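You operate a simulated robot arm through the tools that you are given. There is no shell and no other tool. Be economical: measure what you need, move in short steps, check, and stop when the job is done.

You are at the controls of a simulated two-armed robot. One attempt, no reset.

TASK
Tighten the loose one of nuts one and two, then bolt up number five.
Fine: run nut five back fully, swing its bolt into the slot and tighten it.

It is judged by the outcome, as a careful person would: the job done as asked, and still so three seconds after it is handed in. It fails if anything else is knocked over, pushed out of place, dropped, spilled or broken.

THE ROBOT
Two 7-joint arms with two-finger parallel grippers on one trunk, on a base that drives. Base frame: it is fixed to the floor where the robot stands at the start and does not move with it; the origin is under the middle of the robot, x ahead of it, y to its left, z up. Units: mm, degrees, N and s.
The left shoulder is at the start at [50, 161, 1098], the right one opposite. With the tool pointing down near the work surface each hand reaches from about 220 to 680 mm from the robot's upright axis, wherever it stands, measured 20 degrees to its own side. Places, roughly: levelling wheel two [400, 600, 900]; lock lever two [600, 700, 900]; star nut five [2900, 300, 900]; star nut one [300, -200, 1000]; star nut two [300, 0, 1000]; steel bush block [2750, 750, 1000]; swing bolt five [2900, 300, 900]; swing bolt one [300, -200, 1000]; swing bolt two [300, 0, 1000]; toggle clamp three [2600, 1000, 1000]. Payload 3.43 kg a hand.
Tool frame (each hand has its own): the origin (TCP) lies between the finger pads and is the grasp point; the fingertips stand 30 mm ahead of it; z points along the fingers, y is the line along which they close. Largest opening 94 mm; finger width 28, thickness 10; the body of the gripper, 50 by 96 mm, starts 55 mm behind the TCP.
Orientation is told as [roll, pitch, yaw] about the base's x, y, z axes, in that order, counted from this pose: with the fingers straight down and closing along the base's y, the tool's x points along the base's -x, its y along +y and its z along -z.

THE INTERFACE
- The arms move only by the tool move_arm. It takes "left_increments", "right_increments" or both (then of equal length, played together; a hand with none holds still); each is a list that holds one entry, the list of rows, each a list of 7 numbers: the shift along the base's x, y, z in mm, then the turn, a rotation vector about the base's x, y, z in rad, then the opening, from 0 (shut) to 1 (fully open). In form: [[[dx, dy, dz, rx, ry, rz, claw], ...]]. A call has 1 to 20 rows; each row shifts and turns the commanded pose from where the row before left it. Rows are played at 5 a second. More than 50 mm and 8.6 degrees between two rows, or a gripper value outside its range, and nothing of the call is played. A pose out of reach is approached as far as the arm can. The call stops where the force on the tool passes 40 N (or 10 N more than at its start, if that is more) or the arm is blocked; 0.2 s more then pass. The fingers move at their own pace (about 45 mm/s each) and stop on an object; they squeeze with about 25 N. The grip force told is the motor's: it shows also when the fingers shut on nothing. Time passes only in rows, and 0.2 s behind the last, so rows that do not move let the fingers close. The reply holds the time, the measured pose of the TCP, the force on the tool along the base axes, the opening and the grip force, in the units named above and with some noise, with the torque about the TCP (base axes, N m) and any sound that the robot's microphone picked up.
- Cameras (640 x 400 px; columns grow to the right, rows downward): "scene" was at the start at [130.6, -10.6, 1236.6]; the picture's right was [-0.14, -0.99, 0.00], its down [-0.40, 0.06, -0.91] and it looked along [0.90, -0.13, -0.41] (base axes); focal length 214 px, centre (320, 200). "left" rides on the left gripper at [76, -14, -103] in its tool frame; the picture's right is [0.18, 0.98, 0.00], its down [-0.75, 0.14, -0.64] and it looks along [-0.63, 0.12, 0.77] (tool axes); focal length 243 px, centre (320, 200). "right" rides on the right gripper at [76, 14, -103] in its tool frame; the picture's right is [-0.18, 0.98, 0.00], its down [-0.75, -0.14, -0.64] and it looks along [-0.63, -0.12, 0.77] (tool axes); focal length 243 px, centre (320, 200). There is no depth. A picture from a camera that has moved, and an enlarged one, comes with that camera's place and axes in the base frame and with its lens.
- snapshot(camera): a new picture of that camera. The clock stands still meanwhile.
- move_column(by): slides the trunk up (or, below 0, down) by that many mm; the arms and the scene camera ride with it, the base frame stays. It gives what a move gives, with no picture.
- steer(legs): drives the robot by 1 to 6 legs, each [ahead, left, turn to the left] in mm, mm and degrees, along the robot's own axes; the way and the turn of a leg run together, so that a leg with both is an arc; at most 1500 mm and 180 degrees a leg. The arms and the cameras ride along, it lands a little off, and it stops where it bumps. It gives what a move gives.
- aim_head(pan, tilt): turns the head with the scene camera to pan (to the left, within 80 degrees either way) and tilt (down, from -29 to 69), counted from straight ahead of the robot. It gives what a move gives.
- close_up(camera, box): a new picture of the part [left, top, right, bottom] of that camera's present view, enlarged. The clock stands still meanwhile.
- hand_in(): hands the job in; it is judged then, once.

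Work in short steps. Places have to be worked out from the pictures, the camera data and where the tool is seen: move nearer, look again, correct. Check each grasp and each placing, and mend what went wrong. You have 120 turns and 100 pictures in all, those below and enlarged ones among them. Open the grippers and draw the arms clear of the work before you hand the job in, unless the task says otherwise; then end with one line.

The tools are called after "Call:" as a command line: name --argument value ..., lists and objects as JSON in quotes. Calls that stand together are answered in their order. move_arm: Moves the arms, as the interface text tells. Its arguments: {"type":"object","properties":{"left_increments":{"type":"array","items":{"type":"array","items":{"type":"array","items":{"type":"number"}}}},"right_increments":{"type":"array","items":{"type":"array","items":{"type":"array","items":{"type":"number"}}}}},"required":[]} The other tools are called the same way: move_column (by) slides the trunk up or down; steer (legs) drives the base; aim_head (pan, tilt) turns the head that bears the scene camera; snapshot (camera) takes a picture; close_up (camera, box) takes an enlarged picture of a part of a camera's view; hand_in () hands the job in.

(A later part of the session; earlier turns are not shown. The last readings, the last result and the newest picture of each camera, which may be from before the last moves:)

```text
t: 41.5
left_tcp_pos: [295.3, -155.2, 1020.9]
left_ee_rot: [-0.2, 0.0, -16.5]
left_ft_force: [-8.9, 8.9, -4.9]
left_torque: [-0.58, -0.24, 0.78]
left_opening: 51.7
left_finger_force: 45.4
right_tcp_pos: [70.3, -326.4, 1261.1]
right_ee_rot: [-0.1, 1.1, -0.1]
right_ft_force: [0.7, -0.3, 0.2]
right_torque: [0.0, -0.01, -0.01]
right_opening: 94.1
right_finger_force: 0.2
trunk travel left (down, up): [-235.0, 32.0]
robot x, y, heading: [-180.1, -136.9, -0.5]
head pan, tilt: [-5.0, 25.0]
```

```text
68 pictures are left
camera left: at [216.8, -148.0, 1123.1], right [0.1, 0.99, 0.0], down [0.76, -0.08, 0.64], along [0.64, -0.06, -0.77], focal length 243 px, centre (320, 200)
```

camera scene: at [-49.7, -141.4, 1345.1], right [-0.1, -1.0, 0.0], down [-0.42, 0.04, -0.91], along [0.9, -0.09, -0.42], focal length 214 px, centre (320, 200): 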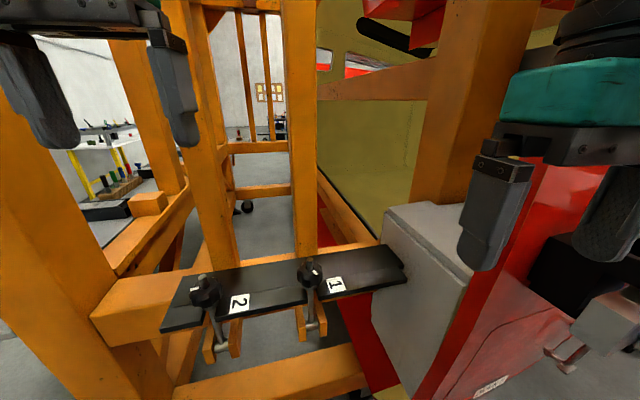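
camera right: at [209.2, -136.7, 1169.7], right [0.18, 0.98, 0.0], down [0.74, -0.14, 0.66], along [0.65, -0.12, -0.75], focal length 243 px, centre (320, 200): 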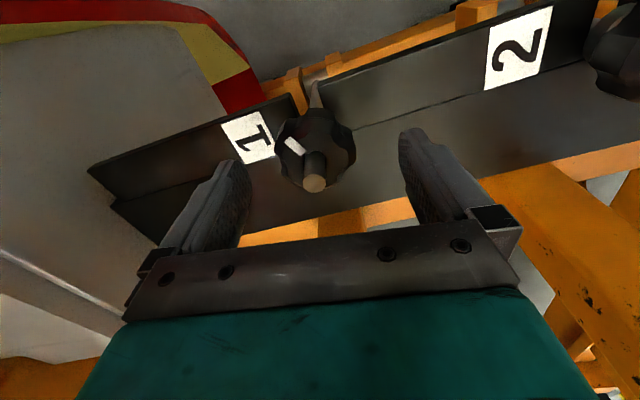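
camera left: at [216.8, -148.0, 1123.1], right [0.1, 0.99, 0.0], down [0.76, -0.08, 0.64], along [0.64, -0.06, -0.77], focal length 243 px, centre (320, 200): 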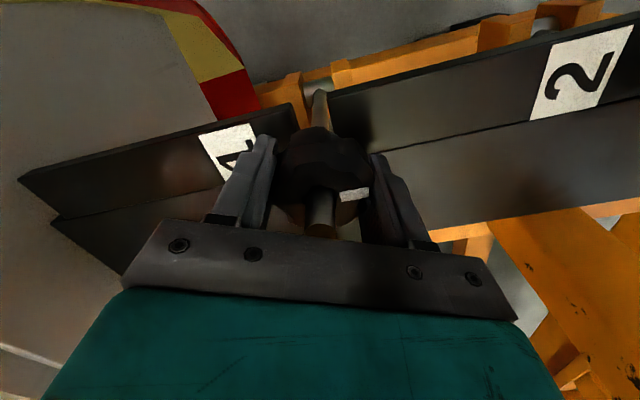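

The nut no longer turns and the fingers slide on it under load, so nut 1 is tight. I'll release, rise clear and retract.

Call:
move_arm --left_increments '[[[0, 0, 0, 0, 0, 0, 1], [0, 0, 0, 0, 0, 0, 1], [0, 0, 0, 0, 0, 0, 1], [0, 0, 40, 0, 0, 0.05, 1], [0, 0, 40, 0, 0, 0.1, 1], [0, 0, 40, 0, 0, 0.13, 1], [-20, 10, 40, 0, 0, 0, 1], [-30, 20, 30, 0, 0, 0, 1], [-30, 30, 20, 0, 0, 0, 1], [-30, 30, 0, 0, 0, 0, 1], [-30, 30, 0, 0, 0, 0, 1]]]'

Call:
close_up --camera "scene" --box '[150, 220, 410, 380]'

Call:
steer --legs '[[-400, 0, 0]]'

Call:
aim_head --pan 0 --tilt 10

Call:
snapshot --camera "scene"

```text
t: 43.9
left_tcp_pos: [153.4, -37.5, 1229.2]
left_ee_rot: [0.1, 0.0, -0.2]
left_ft_force: [-0.3, 0.9, -0.4]
left_torque: [-0.03, 0.01, -0.01]
left_opening: 93.8
left_finger_force: 0.0
right_tcp_pos: [69.9, -326.1, 1259.7]
right_ee_rot: [0.1, 1.2, -0.1]
right_ft_force: [-0.9, -0.1, 0.0]
right_torque: [-0.03, -0.01, -0.03]
right_opening: 93.9
right_finger_force: 0.1
trunk travel left (down, up): [-235.0, 32.0]
robot x, y, heading: [-183.7, -137.8, -0.6]
head pan, tilt: [-5.0, 25.0]
```

```text
2.46 times, centred on (280, 300) of scene
camera zoom: at [-50.2, -140.4, 1345.2], right [-0.09, -1.0, 0.0], down [-0.42, 0.04, -0.91], along [0.9, -0.09, -0.42], focal length 528 px, centre (418, -46)
```

zoom: 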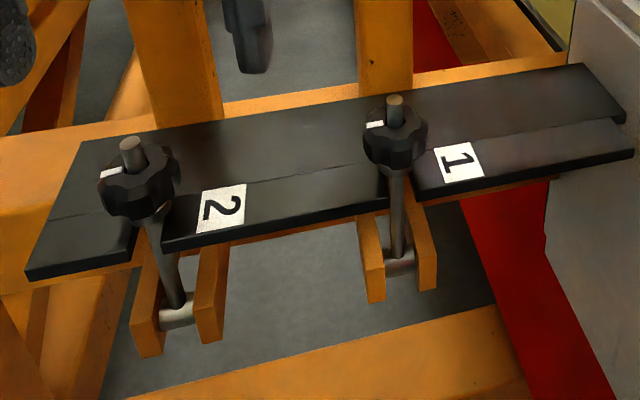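

```text
t: 46.4
left_tcp_pos: [-249.3, -34.2, 1230.1]
left_ee_rot: [0.0, 0.0, 0.2]
left_ft_force: [-0.7, -1.1, 0.6]
left_torque: [0.01, 0.01, -0.02]
left_opening: 93.9
left_finger_force: 0.1
right_tcp_pos: [-329.2, -324.1, 1260.1]
right_ee_rot: [0.1, 1.2, 0.2]
right_ft_force: [0.2, 0.8, 0.0]
right_torque: [-0.01, 0.02, 0.03]
right_opening: 94.2
right_finger_force: 0.1
trunk travel left (down, up): [-235.0, 32.0]
robot x, y, heading: [-580.4, -135.0, -0.2]
head pan, tilt: [-5.0, 25.0]
```

```text
t: 47.2
left_tcp_pos: [-248.0, -32.2, 1228.6]
left_ee_rot: [0.0, 0.2, 0.1]
left_ft_force: [0.1, -0.3, 0.4]
left_torque: [-0.05, 0.0, -0.01]
left_opening: 94.1
left_finger_force: 0.1
right_tcp_pos: [-329.3, -323.7, 1258.5]
right_ee_rot: [0.0, 1.2, 0.4]
right_ft_force: [-0.2, 0.1, -0.2]
right_torque: [0.02, 0.01, 0.0]
right_opening: 94.0
right_finger_force: 0.0
trunk travel left (down, up): [-235.0, 32.0]
robot x, y, heading: [-583.7, -134.0, -0.2]
head pan, tilt: [0.0, 10.0]
```

```text
66 pictures are left
camera scene: at [-449.5, -130.8, 1369.3], right [0.0, -1.0, 0.0], down [-0.17, 0.0, -0.98], along [0.98, 0.0, -0.17], focal length 214 px, centre (320, 200)
```

scene: 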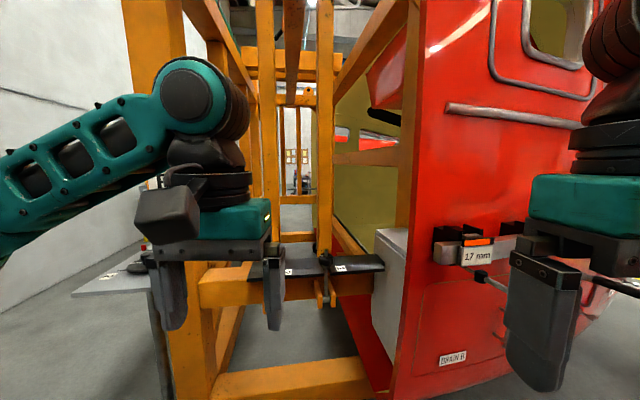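

Both bolts look in order. Now I need a route to number five at about (2900,300), so I'll look left and ahead.

Call:
aim_head --pan 45 --tilt 10

Call:
snapshot --camera "scene"

Call:
aim_head --pan -50 --tilt 10

Call:
snapshot --camera "scene"

```text
t: 48.3
left_tcp_pos: [-247.1, -33.1, 1228.5]
left_ee_rot: [-0.1, 0.1, 0.1]
left_ft_force: [-0.2, -0.5, 0.0]
left_torque: [-0.03, 0.01, 0.03]
left_opening: 93.9
left_finger_force: 0.1
right_tcp_pos: [-328.3, -324.1, 1259.5]
right_ee_rot: [0.1, 1.2, 0.3]
right_ft_force: [-1.0, 0.2, -0.2]
right_torque: [-0.02, -0.01, -0.01]
right_opening: 94.0
right_finger_force: 0.1
trunk travel left (down, up): [-235.0, 32.0]
robot x, y, heading: [-584.2, -132.9, 0.0]
head pan, tilt: [45.0, 10.0]
```

```text
65 pictures are left
camera scene: at [-476.8, -65.1, 1369.4], right [0.71, -0.71, 0.0], down [-0.12, -0.12, -0.98], along [0.7, 0.7, -0.17], focal length 214 px, centre (320, 200)
```

scene: 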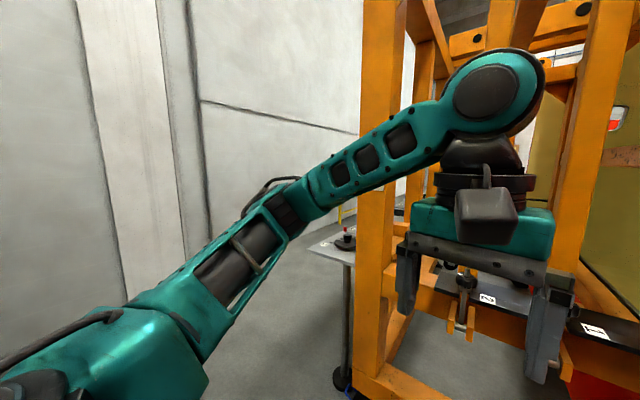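

```text
t: 50.0
left_tcp_pos: [-247.3, -33.8, 1229.3]
left_ee_rot: [0.0, 0.1, 0.2]
left_ft_force: [-0.8, 0.0, -0.2]
left_torque: [0.0, 0.02, 0.0]
left_opening: 94.1
left_finger_force: 0.0
right_tcp_pos: [-327.6, -323.9, 1259.6]
right_ee_rot: [-0.1, 1.1, 0.3]
right_ft_force: [-1.1, 0.5, -0.3]
right_torque: [0.0, 0.01, -0.02]
right_opening: 93.7
right_finger_force: 0.2
trunk travel left (down, up): [-235.0, 32.0]
robot x, y, heading: [-583.4, -132.4, -0.1]
head pan, tilt: [-50.0, 10.0]
```

```text
64 pictures are left
camera scene: at [-482.8, -202.0, 1369.4], right [-0.77, -0.64, 0.0], down [-0.11, 0.13, -0.98], along [0.63, -0.75, -0.17], focal length 214 px, centre (320, 200)
```

scene: 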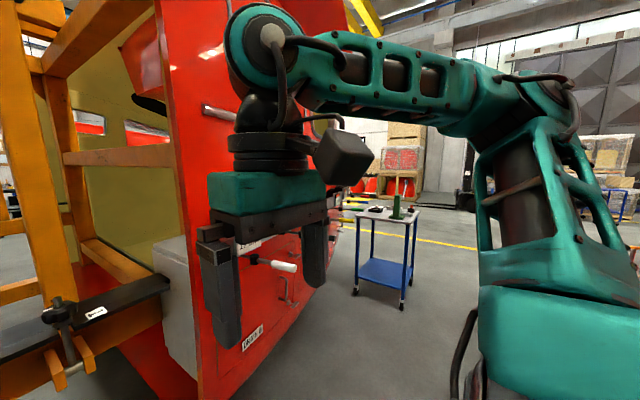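

The left corridor between frame and wall is about 2 m wide. I'll drive left, then ahead along it in stages, looking as I go.

Call:
steer --legs '[[0, 1500, 0], [0, 200, 0], [1000, 0, 0]]'

Call:
aim_head --pan -15 --tilt 10

Call:
snapshot --camera "scene"

```text
t: 70.0
left_tcp_pos: [779.0, 1604.4, 1229.4]
left_ee_rot: [0.0, 0.1, -3.0]
left_ft_force: [0.1, 0.7, -0.1]
left_torque: [-0.01, -0.02, 0.02]
left_opening: 94.1
left_finger_force: 0.0
right_tcp_pos: [682.7, 1317.8, 1259.8]
right_ee_rot: [0.0, 1.2, -2.8]
right_ft_force: [0.0, 0.7, 0.1]
right_torque: [0.02, 0.0, 0.0]
right_opening: 94.1
right_finger_force: 0.0
trunk travel left (down, up): [-235.0, 32.0]
robot x, y, heading: [441.2, 1523.4, -3.6]
head pan, tilt: [-50.0, 10.0]
```

```text
t: 71.0
left_tcp_pos: [779.1, 1604.9, 1229.4]
left_ee_rot: [0.0, -0.1, -3.0]
left_ft_force: [-0.7, -0.3, 0.2]
left_torque: [0.01, 0.01, 0.03]
left_opening: 94.1
left_finger_force: 0.1
right_tcp_pos: [681.3, 1318.2, 1259.3]
right_ee_rot: [0.0, 1.3, -2.9]
right_ft_force: [-0.8, -0.6, 0.0]
right_torque: [0.0, 0.02, -0.01]
right_opening: 94.2
right_finger_force: 0.0
trunk travel left (down, up): [-235.0, 32.0]
robot x, y, heading: [441.5, 1523.5, -2.8]
head pan, tilt: [-15.0, 10.0]
```

```text
63 pictures are left
camera scene: at [567.1, 1494.4, 1369.4], right [-0.31, -0.95, 0.0], down [-0.17, 0.05, -0.98], along [0.94, -0.31, -0.17], focal length 214 px, centre (320, 200)
```

scene: 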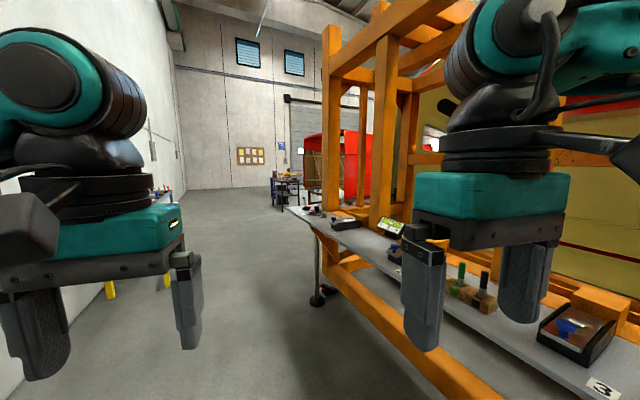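

The bench runs along the frame on its left side at about z 900, with its front edge near y 850–950. I'll drive further ahead and look toward number five.

Call:
steer --legs '[[1300, 100, 3]]'

Call:
aim_head --pan -55 --tilt 15

Call:
snapshot --camera "scene"

```text
t: 77.5
left_tcp_pos: [2063.7, 1668.8, 1230.4]
left_ee_rot: [0.1, 0.1, -0.9]
left_ft_force: [0.0, 0.4, -0.4]
left_torque: [0.0, -0.02, -0.02]
left_opening: 93.7
left_finger_force: 0.1
right_tcp_pos: [1978.8, 1380.2, 1259.4]
right_ee_rot: [0.0, 1.2, -0.7]
right_ft_force: [0.4, -0.6, -0.2]
right_torque: [0.02, 0.01, 0.01]
right_opening: 94.2
right_finger_force: 0.0
trunk travel left (down, up): [-235.0, 32.0]
robot x, y, heading: [1729.8, 1573.7, -1.1]
head pan, tilt: [-15.0, 10.0]
```

```text
t: 78.6
left_tcp_pos: [2064.4, 1668.2, 1229.1]
left_ee_rot: [0.0, 0.0, -0.8]
left_ft_force: [0.5, 0.2, -0.1]
left_torque: [-0.02, 0.0, 0.0]
left_opening: 94.1
left_finger_force: 0.1
right_tcp_pos: [1978.0, 1380.1, 1259.6]
right_ee_rot: [0.0, 1.1, -0.8]
right_ft_force: [0.1, -0.3, -0.1]
right_torque: [0.0, 0.0, -0.01]
right_opening: 93.9
right_finger_force: 0.1
trunk travel left (down, up): [-235.0, 32.0]
robot x, y, heading: [1730.1, 1574.3, -1.0]
head pan, tilt: [-55.0, 15.0]
```

```text
62 pictures are left
camera scene: at [1819.6, 1499.5, 1361.3], right [-0.83, -0.56, 0.0], down [-0.14, 0.21, -0.97], along [0.54, -0.8, -0.26], focal length 214 px, centre (320, 200)
```

scene: 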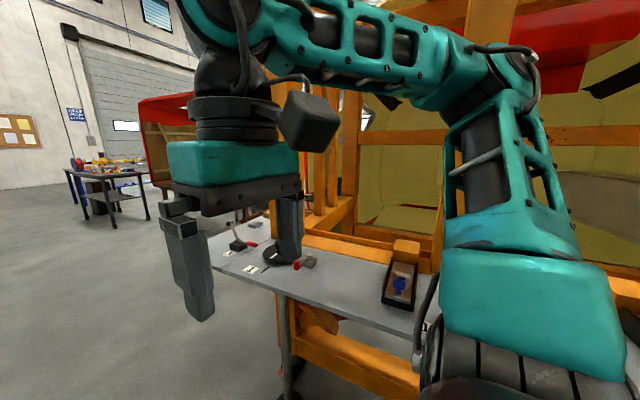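

My own arm blocks the view. I'll go on another metre and turn to face the bench end and the frame.

Call:
steer --legs '[[1200, 250, 0], [0, 0, -90]]'

Call:
aim_head --pan 0 --tilt 15

Call:
snapshot --camera "scene"

```text
t: 88.4
left_tcp_pos: [3017.8, 1474.4, 1228.3]
left_ee_rot: [0.0, 0.0, -87.3]
left_ft_force: [-0.2, 0.2, -0.2]
left_torque: [0.02, -0.02, -0.05]
left_opening: 94.1
left_finger_force: 0.0
right_tcp_pos: [2725.0, 1542.1, 1259.0]
right_ee_rot: [0.0, 1.2, -87.3]
right_ft_force: [0.2, 0.4, 0.1]
right_torque: [0.01, 0.03, -0.01]
right_opening: 94.0
right_finger_force: 0.2
trunk travel left (down, up): [-235.0, 32.0]
robot x, y, heading: [2902.7, 1807.4, -87.6]
head pan, tilt: [-55.0, 15.0]
```

```text
t: 89.6
left_tcp_pos: [3019.5, 1474.2, 1229.9]
left_ee_rot: [0.1, 0.0, -87.2]
left_ft_force: [-0.4, 0.4, 0.4]
left_torque: [-0.06, 0.0, -0.03]
left_opening: 94.3
left_finger_force: 0.0
right_tcp_pos: [2724.9, 1542.0, 1258.8]
right_ee_rot: [0.0, 1.2, -87.3]
right_ft_force: [0.8, -1.0, 0.4]
right_torque: [0.03, 0.02, 0.01]
right_opening: 94.1
right_finger_force: 0.0
trunk travel left (down, up): [-235.0, 32.0]
robot x, y, heading: [2907.7, 1803.7, -87.4]
head pan, tilt: [0.0, 15.0]
```

```text
61 pictures are left
camera scene: at [2909.4, 1672.7, 1361.3], right [-1.0, -0.04, 0.0], down [-0.01, 0.26, -0.97], along [0.04, -0.96, -0.26], focal length 214 px, centre (320, 200)
```

scene: 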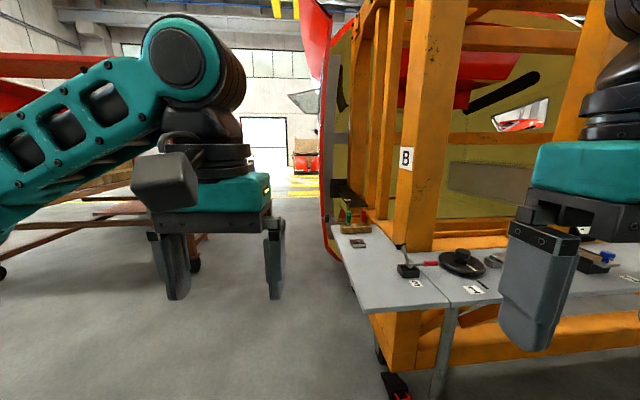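

Call:
close_up --camera "scene" --box '[310, 170, 510, 320]'

```text
2.67 times, centred on (410, 245) of scene
camera zoom: at [2909.4, 1672.7, 1361.3], right [-1.0, -0.04, 0.0], down [-0.01, 0.26, -0.97], along [0.04, -0.96, -0.26], focal length 572 px, centre (80, 80)
```

zoom: 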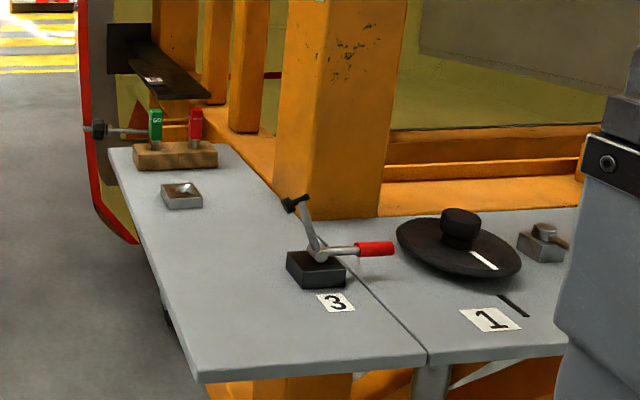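

I see the black plate with a swing bolt lying out horizontally beyond the bench end, at roughly x 2900, y 300. I'll drive round to the +x side and face it.

Call:
steer --legs '[[0, 750, 0], [1000, 0, 0], [0, 0, -92]]'

Call:
snapshot --camera "scene"

```text
t: 105.4
left_tcp_pos: [3343.2, 739.0, 1229.7]
left_ee_rot: [-0.1, 0.0, 178.6]
left_ft_force: [-0.2, -0.1, -0.9]
left_torque: [0.01, 0.02, 0.0]
left_opening: 94.0
left_finger_force: 0.0
right_tcp_pos: [3432.9, 1028.1, 1258.9]
right_ee_rot: [0.0, 1.3, 178.7]
right_ft_force: [0.1, 0.0, 0.5]
right_torque: [0.03, 0.0, -0.04]
right_opening: 93.9
right_finger_force: 0.1
trunk travel left (down, up): [-235.0, 32.0]
robot x, y, heading: [3679.7, 832.1, 178.2]
head pan, tilt: [0.0, 15.0]
```

```text
59 pictures are left
camera scene: at [3545.9, 837.0, 1361.3], right [0.03, 1.0, 0.0], down [0.26, -0.01, -0.97], along [-0.97, 0.03, -0.26], focal length 214 px, centre (320, 200)
```

scene: 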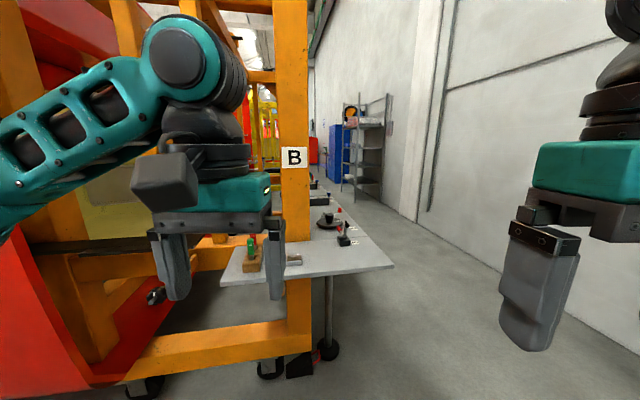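

Number five lies to the left, hidden by my left arm. I'll shift left 350 mm, draw the left hand away to the left, and look again.

Call:
steer --legs '[[0, 350, 2]]'

Call:
aim_head --pan 8 --tilt 25

Call:
snapshot --camera "scene"

```text
t: 109.0
left_tcp_pos: [3345.9, 379.6, 1229.3]
left_ee_rot: [0.0, 0.0, -178.7]
left_ft_force: [0.4, -0.7, -0.5]
left_torque: [-0.04, 0.04, 0.01]
left_opening: 94.0
left_finger_force: 0.1
right_tcp_pos: [3421.3, 671.0, 1259.7]
right_ee_rot: [0.0, 1.3, -178.6]
right_ft_force: [0.1, 0.6, -0.9]
right_torque: [0.01, -0.02, 0.01]
right_opening: 94.2
right_finger_force: 0.2
trunk travel left (down, up): [-235.0, 32.0]
robot x, y, heading: [3678.5, 487.8, -179.0]
head pan, tilt: [0.0, 15.0]
```

```text
t: 109.7
left_tcp_pos: [3345.7, 380.0, 1229.2]
left_ee_rot: [0.0, 0.0, -178.8]
left_ft_force: [-0.8, -0.6, -0.4]
left_torque: [0.02, 0.01, 0.02]
left_opening: 93.9
left_finger_force: 0.1
right_tcp_pos: [3422.6, 671.1, 1259.5]
right_ee_rot: [0.0, 1.2, -178.6]
right_ft_force: [-0.6, 0.5, 0.2]
right_torque: [-0.02, 0.03, -0.03]
right_opening: 94.1
right_finger_force: 0.1
trunk travel left (down, up): [-235.0, 32.0]
robot x, y, heading: [3680.6, 486.0, -178.8]
head pan, tilt: [8.0, 25.0]
```

```text
58 pictures are left
camera scene: at [3546.9, 472.3, 1345.1], right [-0.16, 0.99, 0.0], down [0.42, 0.07, -0.91], along [-0.9, -0.14, -0.42], focal length 214 px, centre (320, 200)
```

scene: 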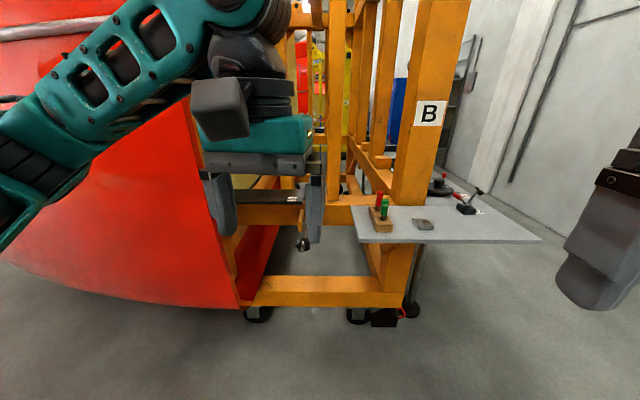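

Number five's nut triangulates to about (2926,314,876), and the red face sits at about x 2930 so it doesn't stick out. I'll move the left hand aside and look closely.

Call:
move_arm --left_increments '[[[5, -40, 10, 0, 0, 0, 1], [5, -40, 10, 0, 0, 0, 1], [5, -40, 10, 0, 0, 0, 1], [5, -40, 10, 0, 0, 0, 1], [5, -30, 0, 0, 0, 0, 1]]]'

Call:
close_up --camera "scene" --box '[210, 160, 370, 270]'

```text
t: 110.9
left_tcp_pos: [3373.8, 189.5, 1267.5]
left_ee_rot: [0.0, 0.1, -178.9]
left_ft_force: [0.4, -0.6, -0.1]
left_torque: [0.0, -0.01, 0.01]
left_opening: 94.1
left_finger_force: 0.0
right_tcp_pos: [3422.7, 671.0, 1259.3]
right_ee_rot: [0.0, 1.2, -178.6]
right_ft_force: [0.3, -0.4, 0.5]
right_torque: [-0.02, -0.04, 0.0]
right_opening: 93.8
right_finger_force: 0.1
trunk travel left (down, up): [-235.0, 32.0]
robot x, y, heading: [3680.3, 486.6, -178.9]
head pan, tilt: [8.0, 25.0]
```

```text
3.64 times, centred on (290, 215) of scene
camera zoom: at [3547.2, 471.6, 1345.1], right [-0.16, 0.99, 0.0], down [0.42, 0.07, -0.91], along [-0.9, -0.14, -0.42], focal length 780 px, centre (429, 146)
```

zoom: 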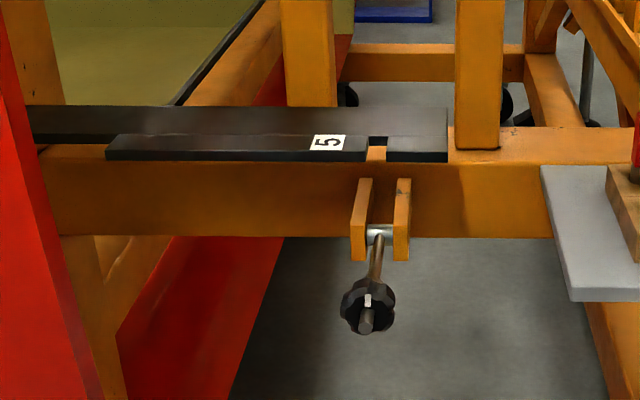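

Number five's bolt lies out horizontally on its pin at about (2742,283,843), and its slot is straight above at the plate edge. The frame is skewed by about 10°. My plan is:
1. Come at the nut end-on with the right hand and spin it back.
2. Regrip it from above and swing the bolt up into the slot.
3. Tighten it.

First I'll reposition and lower the trunk.

Call:
steer --legs '[[150, 200, 8]]'

Call:
move_column --by -190

Call:
snapshot --camera "scene"

```text
t: 113.3
left_tcp_pos: [3284.3, -63.1, 1268.1]
left_ee_rot: [0.0, 0.1, -170.8]
left_ft_force: [-1.0, 0.2, -0.7]
left_torque: [0.01, 0.01, -0.01]
left_opening: 93.9
left_finger_force: 0.0
right_tcp_pos: [3267.0, 420.4, 1258.5]
right_ee_rot: [0.0, 1.2, -170.7]
right_ft_force: [0.8, 0.0, 0.3]
right_torque: [0.04, 0.03, 0.01]
right_opening: 94.0
right_finger_force: 0.1
trunk travel left (down, up): [-235.0, 32.0]
robot x, y, heading: [3550.0, 269.0, -171.0]
head pan, tilt: [8.0, 25.0]
```

```text
t: 115.4
left_tcp_pos: [3284.0, -64.0, 1079.2]
left_ee_rot: [0.2, -0.1, -170.8]
left_ft_force: [0.0, -0.9, -0.4]
left_torque: [0.01, -0.05, 0.01]
left_opening: 94.1
left_finger_force: 0.1
right_tcp_pos: [3266.9, 420.3, 1070.5]
right_ee_rot: [0.0, 1.2, -170.6]
right_ft_force: [0.2, 0.5, -0.4]
right_torque: [-0.02, -0.01, -0.02]
right_opening: 93.9
right_finger_force: 0.0
trunk travel left (down, up): [-45.0, 222.0]
robot x, y, heading: [3550.4, 270.8, -170.9]
head pan, tilt: [8.0, 25.0]
```

```text
56 pictures are left
camera scene: at [3418.7, 241.0, 1155.1], right [-0.29, 0.96, 0.0], down [0.4, 0.12, -0.91], along [-0.87, -0.27, -0.42], focal length 214 px, centre (320, 200)
```

scene: 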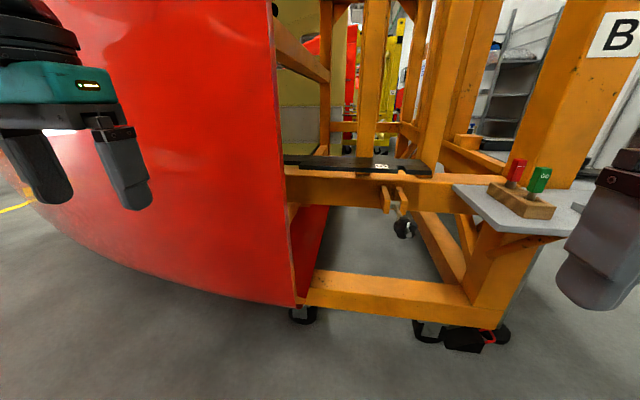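

Call:
close_up --camera "scene" --box '[340, 140, 460, 250]'

```text
3.64 times, centred on (400, 195) of scene
camera zoom: at [3418.7, 241.0, 1155.1], right [-0.29, 0.96, 0.0], down [0.4, 0.12, -0.91], along [-0.87, -0.27, -0.42], focal length 780 px, centre (29, 218)
```

zoom: 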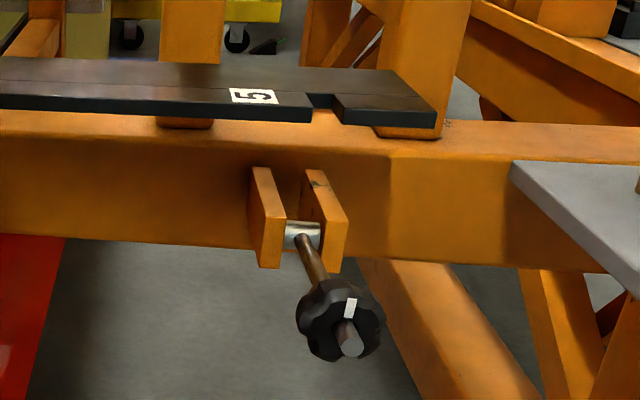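

Triangulated: bolt tip (2944,316,867), pin about (2755,287,855) and slot (2750,287, plate top 975). The nut's outer face sits about 24 mm behind the tip. I'll swing the right hand to point along the bolt and stop 130 mm short of it.

Call:
move_arm --right_increments '[[[-21, -8, -18, -0.0205, 0.1355, 0, 1], [-21, -8, -18, -0.0205, 0.1355, 0, 1], [-21, -8, -18, -0.0205, 0.1355, 0, 1], [-21, -8, -18, -0.0205, 0.1355, 0, 1], [-21, -8, -18, -0.0205, 0.1355, 0, 1], [-21, -8, -18, -0.0205, 0.1355, 0, 1], [-21, -8, -18, -0.0205, 0.1355, 0, 1], [-21, -8, -18, -0.0205, 0.1355, 0, 1], [-21, -8, -18, -0.0205, 0.1355, 0, 1], [-21, -8, -18, -0.0205, 0.1355, 0, 1], [-21, -8, -18, -0.0205, 0.1355, 0, 1]]]'

Call:
snapshot --camera "scene"

Call:
snapshot --camera "right"

```text
t: 117.8
left_tcp_pos: [3284.3, -62.7, 1078.3]
left_ee_rot: [0.1, 0.1, -170.8]
left_ft_force: [-0.5, -0.6, 0.2]
left_torque: [-0.05, -0.03, 0.03]
left_opening: 94.0
left_finger_force: 0.0
right_tcp_pos: [3074.7, 363.0, 966.9]
right_ee_rot: [-3.9, -79.8, -167.8]
right_ft_force: [-0.4, 0.2, 0.1]
right_torque: [0.0, 0.03, 0.0]
right_opening: 94.2
right_finger_force: 0.2
right hand out of reach, approached as far as the arm can: row 6, 7, 10, 11
trunk travel left (down, up): [-45.0, 222.0]
robot x, y, heading: [3546.8, 271.4, -171.0]
head pan, tilt: [8.0, 25.0]
```

```text
54 pictures are left
camera scene: at [3418.0, 241.1, 1154.8], right [-0.29, 0.96, 0.0], down [0.41, 0.12, -0.91], along [-0.87, -0.27, -0.42], focal length 214 px, centre (320, 200)
```

scene: 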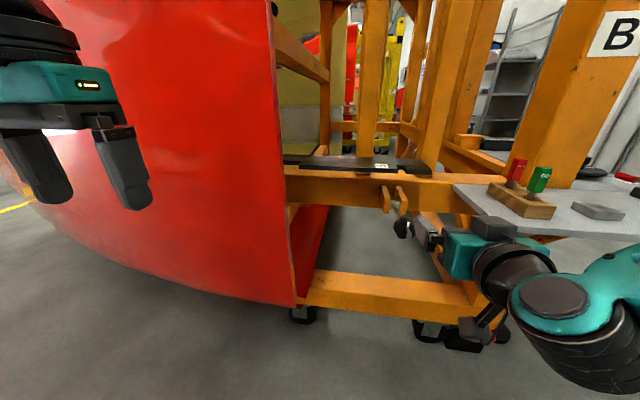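

```text
53 pictures are left
camera right: at [3190.0, 367.3, 910.5], right [0.11, -0.98, 0.17], down [0.47, 0.2, 0.86], along [-0.87, -0.02, 0.49], focal length 243 px, centre (320, 200)
```

right: 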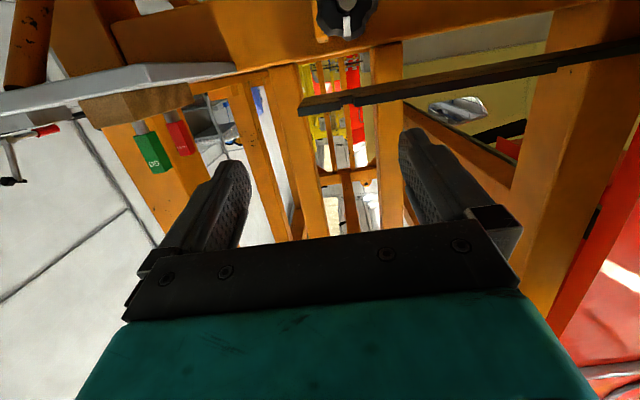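

The hand is nearly lined up but about 95 mm high. I'll lower the trunk 40 mm and step the hand down to the bolt axis.

Call:
move_column --by -40

Call:
move_arm --right_increments '[[[0, -8, -14, -0.02, 0.05, 0, 1], [0, -8, -14, -0.02, 0.05, 0, 1], [0, -8, -14, 0, 0, 0, 1], [0, -8, -12, 0, 0, 0, 1]]]'

Call:
snapshot --camera "right"

```text
t: 118.6
left_tcp_pos: [3286.0, -63.6, 1037.9]
left_ee_rot: [0.1, 0.0, -170.8]
left_ft_force: [0.2, 0.3, 0.2]
left_torque: [-0.01, -0.01, -0.01]
left_opening: 94.0
left_finger_force: 0.0
right_tcp_pos: [3075.9, 363.8, 926.0]
right_ee_rot: [-4.0, -79.7, -167.6]
right_ft_force: [-0.2, 0.6, 0.3]
right_torque: [0.0, -0.05, -0.01]
right_opening: 94.0
right_finger_force: 0.1
trunk travel left (down, up): [-5.0, 262.0]
robot x, y, heading: [3548.1, 272.9, -170.9]
head pan, tilt: [8.0, 25.0]
```

```text
t: 119.6
left_tcp_pos: [3284.9, -62.9, 1039.6]
left_ee_rot: [0.0, 0.0, -170.8]
left_ft_force: [-0.2, -0.2, 0.5]
left_torque: [0.0, 0.03, -0.01]
left_opening: 93.8
left_finger_force: 0.1
right_tcp_pos: [3075.5, 364.6, 927.6]
right_ee_rot: [-4.1, -79.7, -167.6]
right_ft_force: [-0.9, -0.2, -1.7]
right_torque: [-0.03, 0.02, -0.02]
right_opening: 94.0
right_finger_force: 0.0
right hand out of reach, approached as far as the arm can: row 1, 2, 3, 4
trunk travel left (down, up): [-5.0, 262.0]
robot x, y, heading: [3550.0, 276.4, -171.1]
head pan, tilt: [8.0, 25.0]
```

```text
52 pictures are left
camera right: at [3190.6, 367.1, 870.8], right [0.11, -0.98, 0.17], down [0.47, 0.2, 0.86], along [-0.87, -0.02, 0.49], focal length 243 px, centre (320, 200)
```

right: 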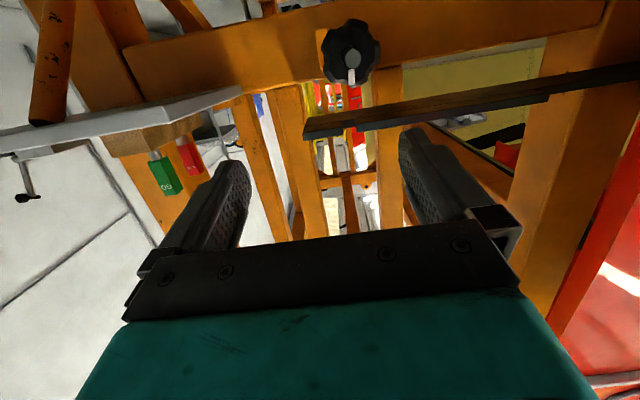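

The arm is at a joint limit this close in. I'll back the robot off 170 mm and reach further out instead.

Call:
steer --legs '[[-170, 0, 0]]'

Call:
move_arm --right_increments '[[[-28, -8, -3, 0, 0, 0, 1], [-28, -8, -8, -0.02, 0.04, 0, 1], [-28, -10, -10, -0.02, 0.04, 0, 1], [-28, -10, -12, -0.02, 0.04, 0, 1], [-28, -10, -12, 0, 0.03, 0, 1], [-25, -10, -10, 0, 0, 0, 1]]]'

Call:
snapshot --camera "right"

```text
t: 121.0
left_tcp_pos: [3448.9, -36.9, 1039.4]
left_ee_rot: [0.0, 0.0, -170.8]
left_ft_force: [-0.2, 0.0, 0.3]
left_torque: [0.04, -0.04, 0.03]
left_opening: 94.0
left_finger_force: 0.0
right_tcp_pos: [3240.1, 389.5, 927.5]
right_ee_rot: [-4.2, -79.6, -167.6]
right_ft_force: [0.0, 0.0, 0.3]
right_torque: [0.01, -0.02, -0.01]
right_opening: 93.9
right_finger_force: 0.1
trunk travel left (down, up): [-5.0, 262.0]
robot x, y, heading: [3710.5, 298.7, -170.9]
head pan, tilt: [8.0, 25.0]
```

```text
t: 122.4
left_tcp_pos: [3449.3, -38.2, 1037.8]
left_ee_rot: [0.1, 0.1, -170.7]
left_ft_force: [-0.3, -0.5, -0.3]
left_torque: [0.0, -0.02, 0.02]
left_opening: 93.8
left_finger_force: 0.0
right_tcp_pos: [3203.2, 388.8, 1001.8]
right_ee_rot: [48.4, -87.8, 139.9]
right_ft_force: [-0.6, 0.7, 0.1]
right_torque: [0.04, 0.03, 0.01]
right_opening: 94.0
right_finger_force: 0.0
right hand out of reach, approached as far as the arm can: row 1, 2, 3, 4, 5, 6
trunk travel left (down, up): [-5.0, 262.0]
robot x, y, heading: [3712.8, 299.8, -171.0]
head pan, tilt: [8.0, 25.0]
```

```text
51 pictures are left
camera right: at [3308.9, 387.2, 930.0], right [0.14, -0.97, 0.21], down [0.59, 0.25, 0.76], along [-0.79, 0.02, 0.61], focal length 243 px, centre (320, 200)
```

right: 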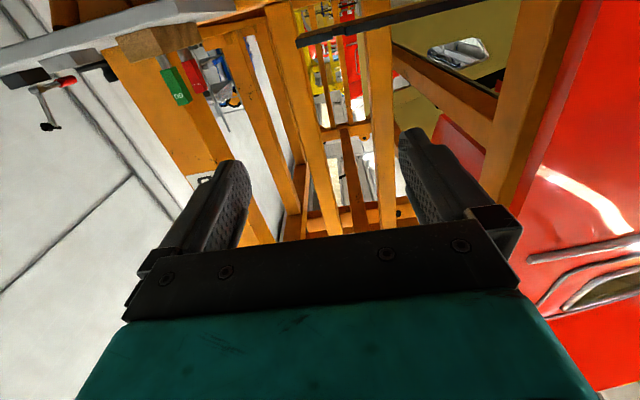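

The arm drifted up instead of out, so I'll look at its configuration.

Call:
aim_head --pan -25 --tilt 30

Call:
snapshot --camera "scene"

```text
t: 123.4
left_tcp_pos: [3449.0, -36.5, 1039.0]
left_ee_rot: [0.1, 0.0, -170.8]
left_ft_force: [0.2, -0.2, 0.1]
left_torque: [0.01, -0.02, -0.03]
left_opening: 94.1
left_finger_force: 0.2
right_tcp_pos: [3204.9, 389.6, 1002.6]
right_ee_rot: [47.8, -87.9, 140.5]
right_ft_force: [0.4, 0.4, -0.6]
right_torque: [0.0, -0.02, 0.02]
right_opening: 94.0
right_finger_force: 0.1
trunk travel left (down, up): [-5.0, 262.0]
robot x, y, heading: [3707.4, 293.2, -171.2]
head pan, tilt: [-25.0, 30.0]
```

```text
50 pictures are left
camera scene: at [3584.2, 319.1, 1107.1], right [0.27, 0.96, 0.0], down [0.48, -0.14, -0.87], along [-0.83, 0.24, -0.5], focal length 214 px, centre (320, 200)
```

scene: 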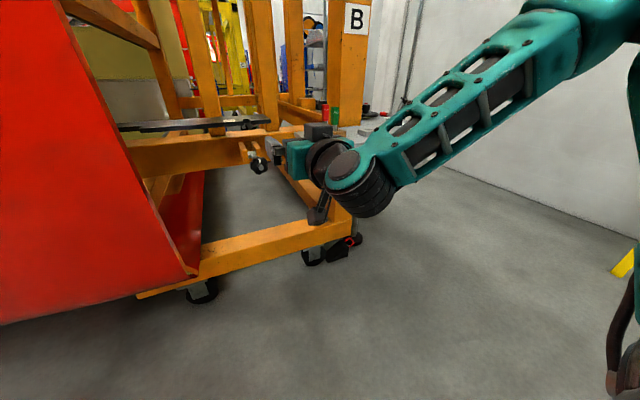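

The wrist is at its limit for a level approach at this height. I'll do it another way: grip the nut from above, swing the bolt partway up and see whether pivot friction holds it. Then I can spin the nut at a comfortable hand angle. First I'll bring the right hand back to pointing down.

Call:
move_column --by 150

Call:
move_arm --right_increments '[[[5, 2, 2, 0.0205, -0.1355, 0, 1], [5, 2, 2, 0.0205, -0.1355, 0, 1], [5, 2, 2, 0.0205, -0.1355, 0, 1], [5, 2, 2, 0.0205, -0.1355, 0, 1], [5, 2, 2, 0.0205, -0.1355, 0, 1], [5, 2, 2, 0.0205, -0.1355, 0, 1], [5, 2, 2, 0.0205, -0.1355, 0, 1], [5, 2, 2, 0.0205, -0.1355, 0, 1], [5, 2, 2, 0.0205, -0.1355, 0, 1], [5, 2, 2, 0.0205, -0.1355, 0, 1], [5, 2, 2, 0.0205, -0.1355, 0, 1]]]'

```text
t: 125.2
left_tcp_pos: [3449.4, -37.2, 1189.0]
left_ee_rot: [0.0, 0.1, -170.7]
left_ft_force: [-0.3, -0.7, -0.1]
left_torque: [0.02, -0.01, -0.02]
left_opening: 94.0
left_finger_force: 0.0
right_tcp_pos: [3204.4, 388.9, 1153.0]
right_ee_rot: [47.7, -87.9, 140.5]
right_ft_force: [-0.6, 0.6, 0.1]
right_torque: [0.0, -0.01, 0.01]
right_opening: 94.0
right_finger_force: 0.0
trunk travel left (down, up): [-155.0, 112.0]
robot x, y, heading: [3710.5, 296.9, -171.2]
head pan, tilt: [-25.0, 30.0]
```

```text
t: 127.6
left_tcp_pos: [3448.2, -36.4, 1188.8]
left_ee_rot: [0.1, 0.0, -170.8]
left_ft_force: [-1.1, 0.5, -1.0]
left_torque: [0.02, -0.03, 0.02]
left_opening: 93.8
left_finger_force: 0.0
right_tcp_pos: [3260.3, 410.7, 1174.4]
right_ee_rot: [-0.2, -2.1, -173.0]
right_ft_force: [-1.0, 0.5, 0.7]
right_torque: [0.0, 0.0, -0.01]
right_opening: 93.7
right_finger_force: 0.0
trunk travel left (down, up): [-155.0, 112.0]
robot x, y, heading: [3709.3, 299.5, -170.8]
head pan, tilt: [-25.0, 30.0]
```

The tool points down again. I'll tuck both hands back a little, then drive in so the nut is about 380 mm ahead.

Call:
move_arm --left_increments '[[[25, 5, 5, 0, 0, 0, 1], [25, 5, 5, 0, 0, 0, 1], [0, 0, 0, 0, 0, 0, 1]]]' --right_increments '[[[42, 5, 0, 0, 0, 0, 1], [42, 5, 0, 0, 0, 0, 1], [42, 5, 0, 0, 0, 0, 1]]]'

Call:
steer --legs '[[390, -66, 0]]'

Call:
aim_head --pan -8 --tilt 35

Call:
snapshot --camera "scene"

Call:
snapshot --camera "right"

```text
t: 128.4
left_tcp_pos: [3500.1, -25.5, 1197.8]
left_ee_rot: [0.2, 0.1, -170.8]
left_ft_force: [-0.8, 0.5, -0.5]
left_torque: [0.0, 0.01, -0.03]
left_opening: 94.1
left_finger_force: 0.0
right_tcp_pos: [3384.8, 427.9, 1177.7]
right_ee_rot: [-0.2, -2.3, -173.0]
right_ft_force: [-0.5, -0.1, -0.6]
right_torque: [0.0, 0.01, -0.06]
right_opening: 93.7
right_finger_force: 0.0
trunk travel left (down, up): [-155.0, 112.0]
robot x, y, heading: [3713.8, 296.2, -171.2]
head pan, tilt: [-25.0, 30.0]
```

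```text
t: 130.9
left_tcp_pos: [3098.2, -27.8, 1197.4]
left_ee_rot: [0.2, 0.1, -170.7]
left_ft_force: [0.2, 0.2, 0.3]
left_torque: [0.0, 0.02, 0.02]
left_opening: 93.7
left_finger_force: 0.1
right_tcp_pos: [2982.1, 424.6, 1176.1]
right_ee_rot: [-0.3, -2.3, -172.8]
right_ft_force: [-0.1, 0.0, -0.1]
right_torque: [0.01, 0.02, 0.02]
right_opening: 93.8
right_finger_force: 0.1
trunk travel left (down, up): [-155.0, 112.0]
robot x, y, heading: [3308.9, 298.5, -170.7]
head pan, tilt: [-25.0, 30.0]
```

```text
t: 131.7
left_tcp_pos: [3098.7, -27.9, 1197.2]
left_ee_rot: [0.0, 0.0, -170.7]
left_ft_force: [0.4, -0.3, 0.8]
left_torque: [0.03, -0.01, -0.02]
left_opening: 93.9
left_finger_force: 0.0
right_tcp_pos: [2982.7, 425.4, 1176.9]
right_ee_rot: [-0.3, -2.3, -172.8]
right_ft_force: [0.1, -0.5, -0.1]
right_torque: [-0.01, -0.03, -0.02]
right_opening: 93.9
right_finger_force: 0.1
trunk travel left (down, up): [-155.0, 112.0]
robot x, y, heading: [3313.0, 297.9, -170.9]
head pan, tilt: [-8.0, 35.0]
```

```text
49 pictures are left
camera scene: at [3182.1, 292.1, 1249.3], right [-0.02, 1.0, 0.0], down [0.57, 0.01, -0.82], along [-0.82, -0.02, -0.57], focal length 214 px, centre (320, 200)
```

scene: 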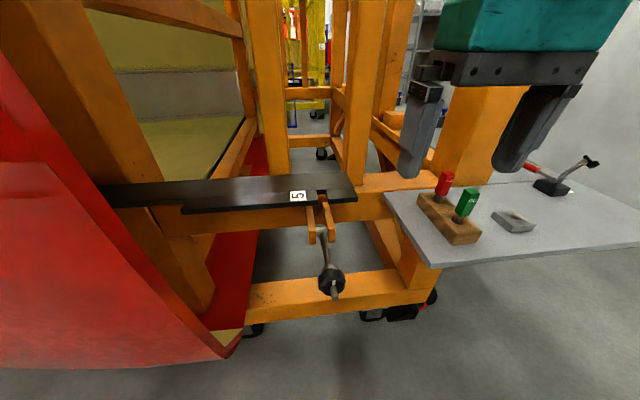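

```text
48 pictures are left
camera right: at [3064.2, 420.3, 1276.0], right [-0.06, -1.0, 0.0], down [-0.74, 0.05, 0.67], along [-0.67, 0.04, -0.74], focal length 243 px, centre (320, 200)
```

right: 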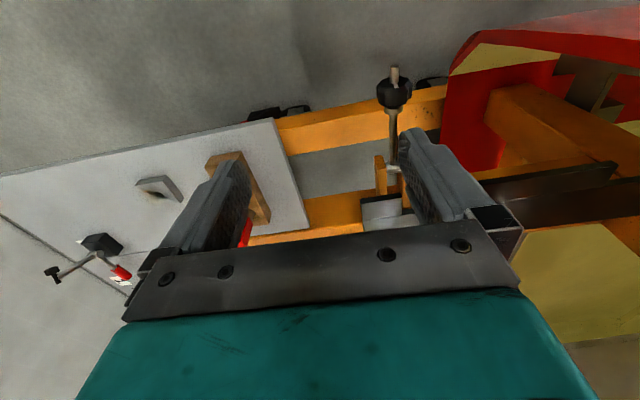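

Tip confirmed at about (2953,312,867), and the bench edge is clear at y ≥ 480. I'll bring the right hand over nut five.

Call:
move_arm --right_increments '[[[-12, -19, -35, 0, 0, 0.02, 1], [-12, -19, -35, 0, 0, 0, 1], [-12, -19, -35, 0, 0, 0, 1], [-12, -19, -35, 0, 0, 0, 1], [-12, -19, -35, 0, 0, 0, 1], [-12, -18, -35, 0, 0, 0, 1]]]'

Call:
snapshot --camera "right"

Call:
snapshot --camera "scene"

```text
t: 133.1
left_tcp_pos: [3098.8, -27.8, 1196.7]
left_ee_rot: [0.0, 0.0, -170.6]
left_ft_force: [1.0, -1.0, 0.2]
left_torque: [0.0, 0.02, 0.0]
left_opening: 94.1
left_finger_force: 0.0
right_tcp_pos: [2912.2, 336.3, 969.2]
right_ee_rot: [0.0, -2.4, -171.6]
right_ft_force: [-0.4, 0.1, -0.4]
right_torque: [0.01, 0.03, 0.02]
right_opening: 94.1
right_finger_force: 0.1
right hand out of reach, approached as far as the arm can: row 6
trunk travel left (down, up): [-155.0, 112.0]
robot x, y, heading: [3314.3, 299.1, -170.8]
head pan, tilt: [-8.0, 35.0]
```

```text
47 pictures are left
camera right: at [2994.0, 334.3, 1069.7], right [-0.04, -1.0, 0.01], down [-0.74, 0.03, 0.67], along [-0.67, 0.02, -0.74], focal length 243 px, centre (320, 200)
```

right: 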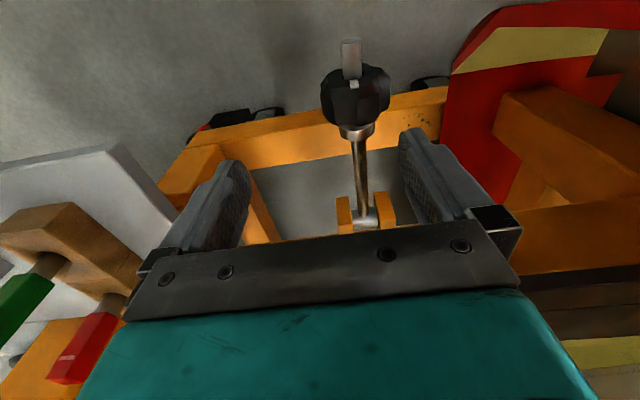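

```text
46 pictures are left
camera scene: at [3182.3, 292.0, 1249.3], right [-0.02, 1.0, 0.0], down [0.57, 0.01, -0.82], along [-0.82, -0.02, -0.57], focal length 214 px, centre (320, 200)
```

scene: 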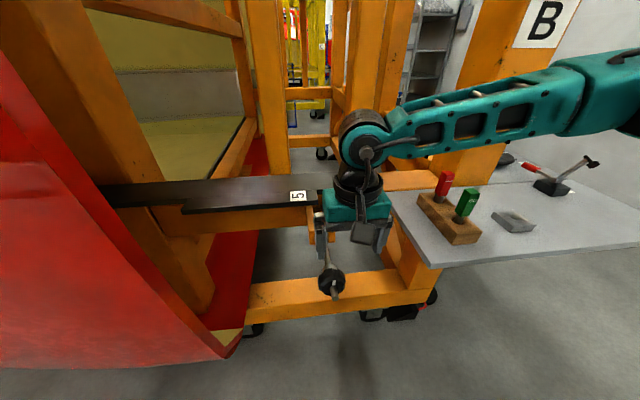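

The view of bolt five is good and the hand needs about 24 mm more toward −y, but it's near an arm limit. I'll raise the hand, lower the trunk and then correct.

Call:
move_arm --right_increments '[[[0, 0, 40, 0, 0, 0, 1], [0, 0, 40, 0, 0, 0, 1]]]'

Call:
move_column --by -110

Call:
move_arm --right_increments '[[[-3, -12, 0, 0, 0.02, 0, 1], [-3, -12, 0, 0, 0.02, 0, 1]]]'

Call:
snapshot --camera "right"

```text
t: 133.7
left_tcp_pos: [3099.1, -27.5, 1196.6]
left_ee_rot: [0.1, 0.1, -170.7]
left_ft_force: [-0.1, 0.1, 0.5]
left_torque: [0.0, 0.01, 0.0]
left_opening: 94.4
left_finger_force: 0.1
right_tcp_pos: [2912.7, 336.8, 1051.3]
right_ee_rot: [-0.2, -2.3, -171.8]
right_ft_force: [-0.1, -0.8, 0.5]
right_torque: [0.01, 0.02, -0.01]
right_opening: 93.9
right_finger_force: 0.1
trunk travel left (down, up): [-155.0, 112.0]
robot x, y, heading: [3315.6, 297.1, -171.0]
head pan, tilt: [-8.0, 35.0]
```

```text
t: 135.1
left_tcp_pos: [3098.8, -28.2, 1086.6]
left_ee_rot: [0.0, 0.0, -170.8]
left_ft_force: [-0.5, -0.6, -0.3]
left_torque: [-0.02, 0.03, 0.05]
left_opening: 94.0
left_finger_force: 0.1
right_tcp_pos: [2912.9, 336.8, 939.7]
right_ee_rot: [-0.1, -2.3, -171.8]
right_ft_force: [0.3, 1.3, -0.1]
right_torque: [-0.02, -0.01, 0.0]
right_opening: 94.0
right_finger_force: 0.1
trunk travel left (down, up): [-45.0, 222.0]
robot x, y, heading: [3310.5, 296.4, -171.0]
head pan, tilt: [-8.0, 35.0]
```

```text
t: 135.7
left_tcp_pos: [3098.1, -27.2, 1088.2]
left_ee_rot: [0.1, 0.1, -170.6]
left_ft_force: [-1.6, -0.1, -0.8]
left_torque: [-0.01, -0.02, 0.02]
left_opening: 94.0
left_finger_force: 0.1
right_tcp_pos: [2909.1, 328.5, 940.1]
right_ee_rot: [-0.3, -4.1, -171.6]
right_ft_force: [-0.9, 0.1, -0.4]
right_torque: [-0.04, 0.0, -0.01]
right_opening: 94.1
right_finger_force: 0.1
right hand out of reach, approached as far as the arm can: row 1, 2
trunk travel left (down, up): [-45.0, 222.0]
robot x, y, heading: [3310.5, 297.4, -170.7]
head pan, tilt: [-8.0, 35.0]
```

```text
45 pictures are left
camera right: at [2993.0, 326.0, 1037.2], right [-0.04, -1.0, 0.01], down [-0.72, 0.03, 0.69], along [-0.69, 0.02, -0.72], focal length 243 px, centre (320, 200)
```

right: 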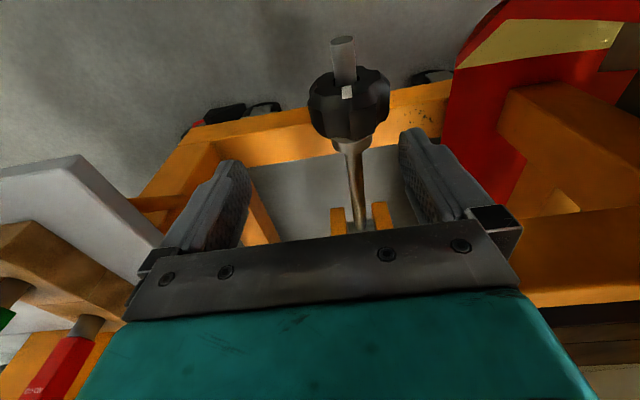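

Inward motion is at the arm limit, so I'll shift the robot 70 mm left (the hand rides along) and take the difference up with the arm.

Call:
move_arm --right_increments '[[[0, 5, 25, 0, -0.035, 0, 1], [0, 5, 10, 0, -0.03, 0, 1]]]'

Call:
steer --legs '[[0, 80, 0]]'

Call:
snapshot --camera "right"

```text
t: 136.3
left_tcp_pos: [3098.8, -27.1, 1086.4]
left_ee_rot: [0.1, -0.1, -170.8]
left_ft_force: [0.6, 0.2, 0.3]
left_torque: [-0.03, -0.02, -0.02]
left_opening: 94.0
left_finger_force: 0.1
right_tcp_pos: [2911.1, 340.5, 975.0]
right_ee_rot: [0.0, -0.7, -171.6]
right_ft_force: [-0.3, 0.3, -0.2]
right_torque: [0.02, 0.02, -0.01]
right_opening: 94.1
right_finger_force: 0.1
trunk travel left (down, up): [-45.0, 222.0]
robot x, y, heading: [3313.4, 296.3, -171.1]
head pan, tilt: [-8.0, 35.0]
```

```text
t: 137.7
left_tcp_pos: [3112.4, -105.8, 1086.2]
left_ee_rot: [0.0, 0.0, -170.5]
left_ft_force: [-1.1, -0.3, -0.7]
left_torque: [-0.01, -0.02, 0.0]
left_opening: 93.8
left_finger_force: 0.0
right_tcp_pos: [2922.4, 260.7, 976.0]
right_ee_rot: [0.1, -0.9, -171.5]
right_ft_force: [-0.4, 0.1, -0.6]
right_torque: [0.04, 0.01, 0.01]
right_opening: 94.1
right_finger_force: 0.0
trunk travel left (down, up): [-45.0, 222.0]
robot x, y, heading: [3323.0, 222.9, -170.5]
head pan, tilt: [-8.0, 35.0]
```

```text
44 pictures are left
camera right: at [3002.2, 257.6, 1077.5], right [-0.04, -1.0, 0.0], down [-0.76, 0.03, 0.65], along [-0.65, 0.02, -0.76], focal length 243 px, centre (320, 200)
```

right: 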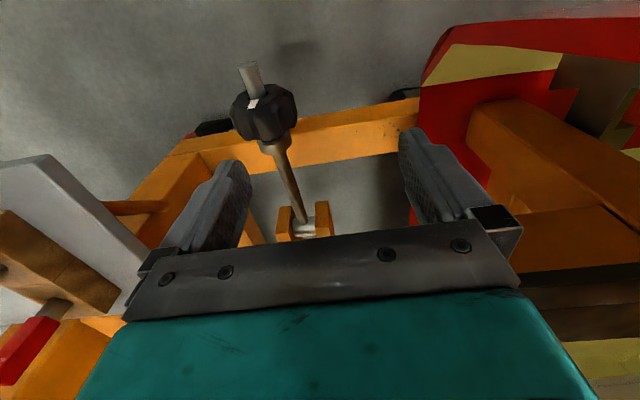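

Now tip (2952,315) and pin (2768,281). The nut centre is at about (2911,308,866). I'll move over it and descend with the pads straddling the nut.

Call:
move_arm --right_increments '[[[-6, 24, 0, 0, 0, 0.03, 1], [-6, 24, 0, 0, 0, 0, 1], [0, 0, -20, 0, 0, 0, 1], [0, 0, -20, 0, 0, 0, 1], [0, 0, -20, 0, 0, 0, 1]]]'

Call:
snapshot --camera "right"

```text
t: 138.9
left_tcp_pos: [3112.1, -105.6, 1086.9]
left_ee_rot: [0.1, 0.0, -170.4]
left_ft_force: [-0.2, 0.0, 0.0]
left_torque: [-0.01, 0.0, 0.02]
left_opening: 94.0
left_finger_force: 0.0
right_tcp_pos: [2912.0, 307.9, 915.5]
right_ee_rot: [0.1, -0.9, -169.7]
right_ft_force: [0.1, -0.3, 1.0]
right_torque: [-0.02, 0.02, -0.02]
right_opening: 94.0
right_finger_force: 0.0
trunk travel left (down, up): [-45.0, 222.0]
robot x, y, heading: [3321.6, 219.5, -170.6]
head pan, tilt: [-8.0, 35.0]
```

```text
43 pictures are left
camera right: at [2990.9, 308.2, 1018.1], right [-0.01, -1.0, 0.0], down [-0.76, 0.01, 0.65], along [-0.65, 0.0, -0.76], focal length 243 px, centre (320, 200)
```

right: 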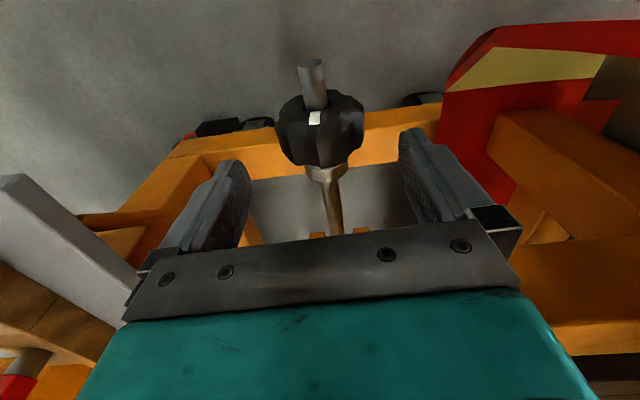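

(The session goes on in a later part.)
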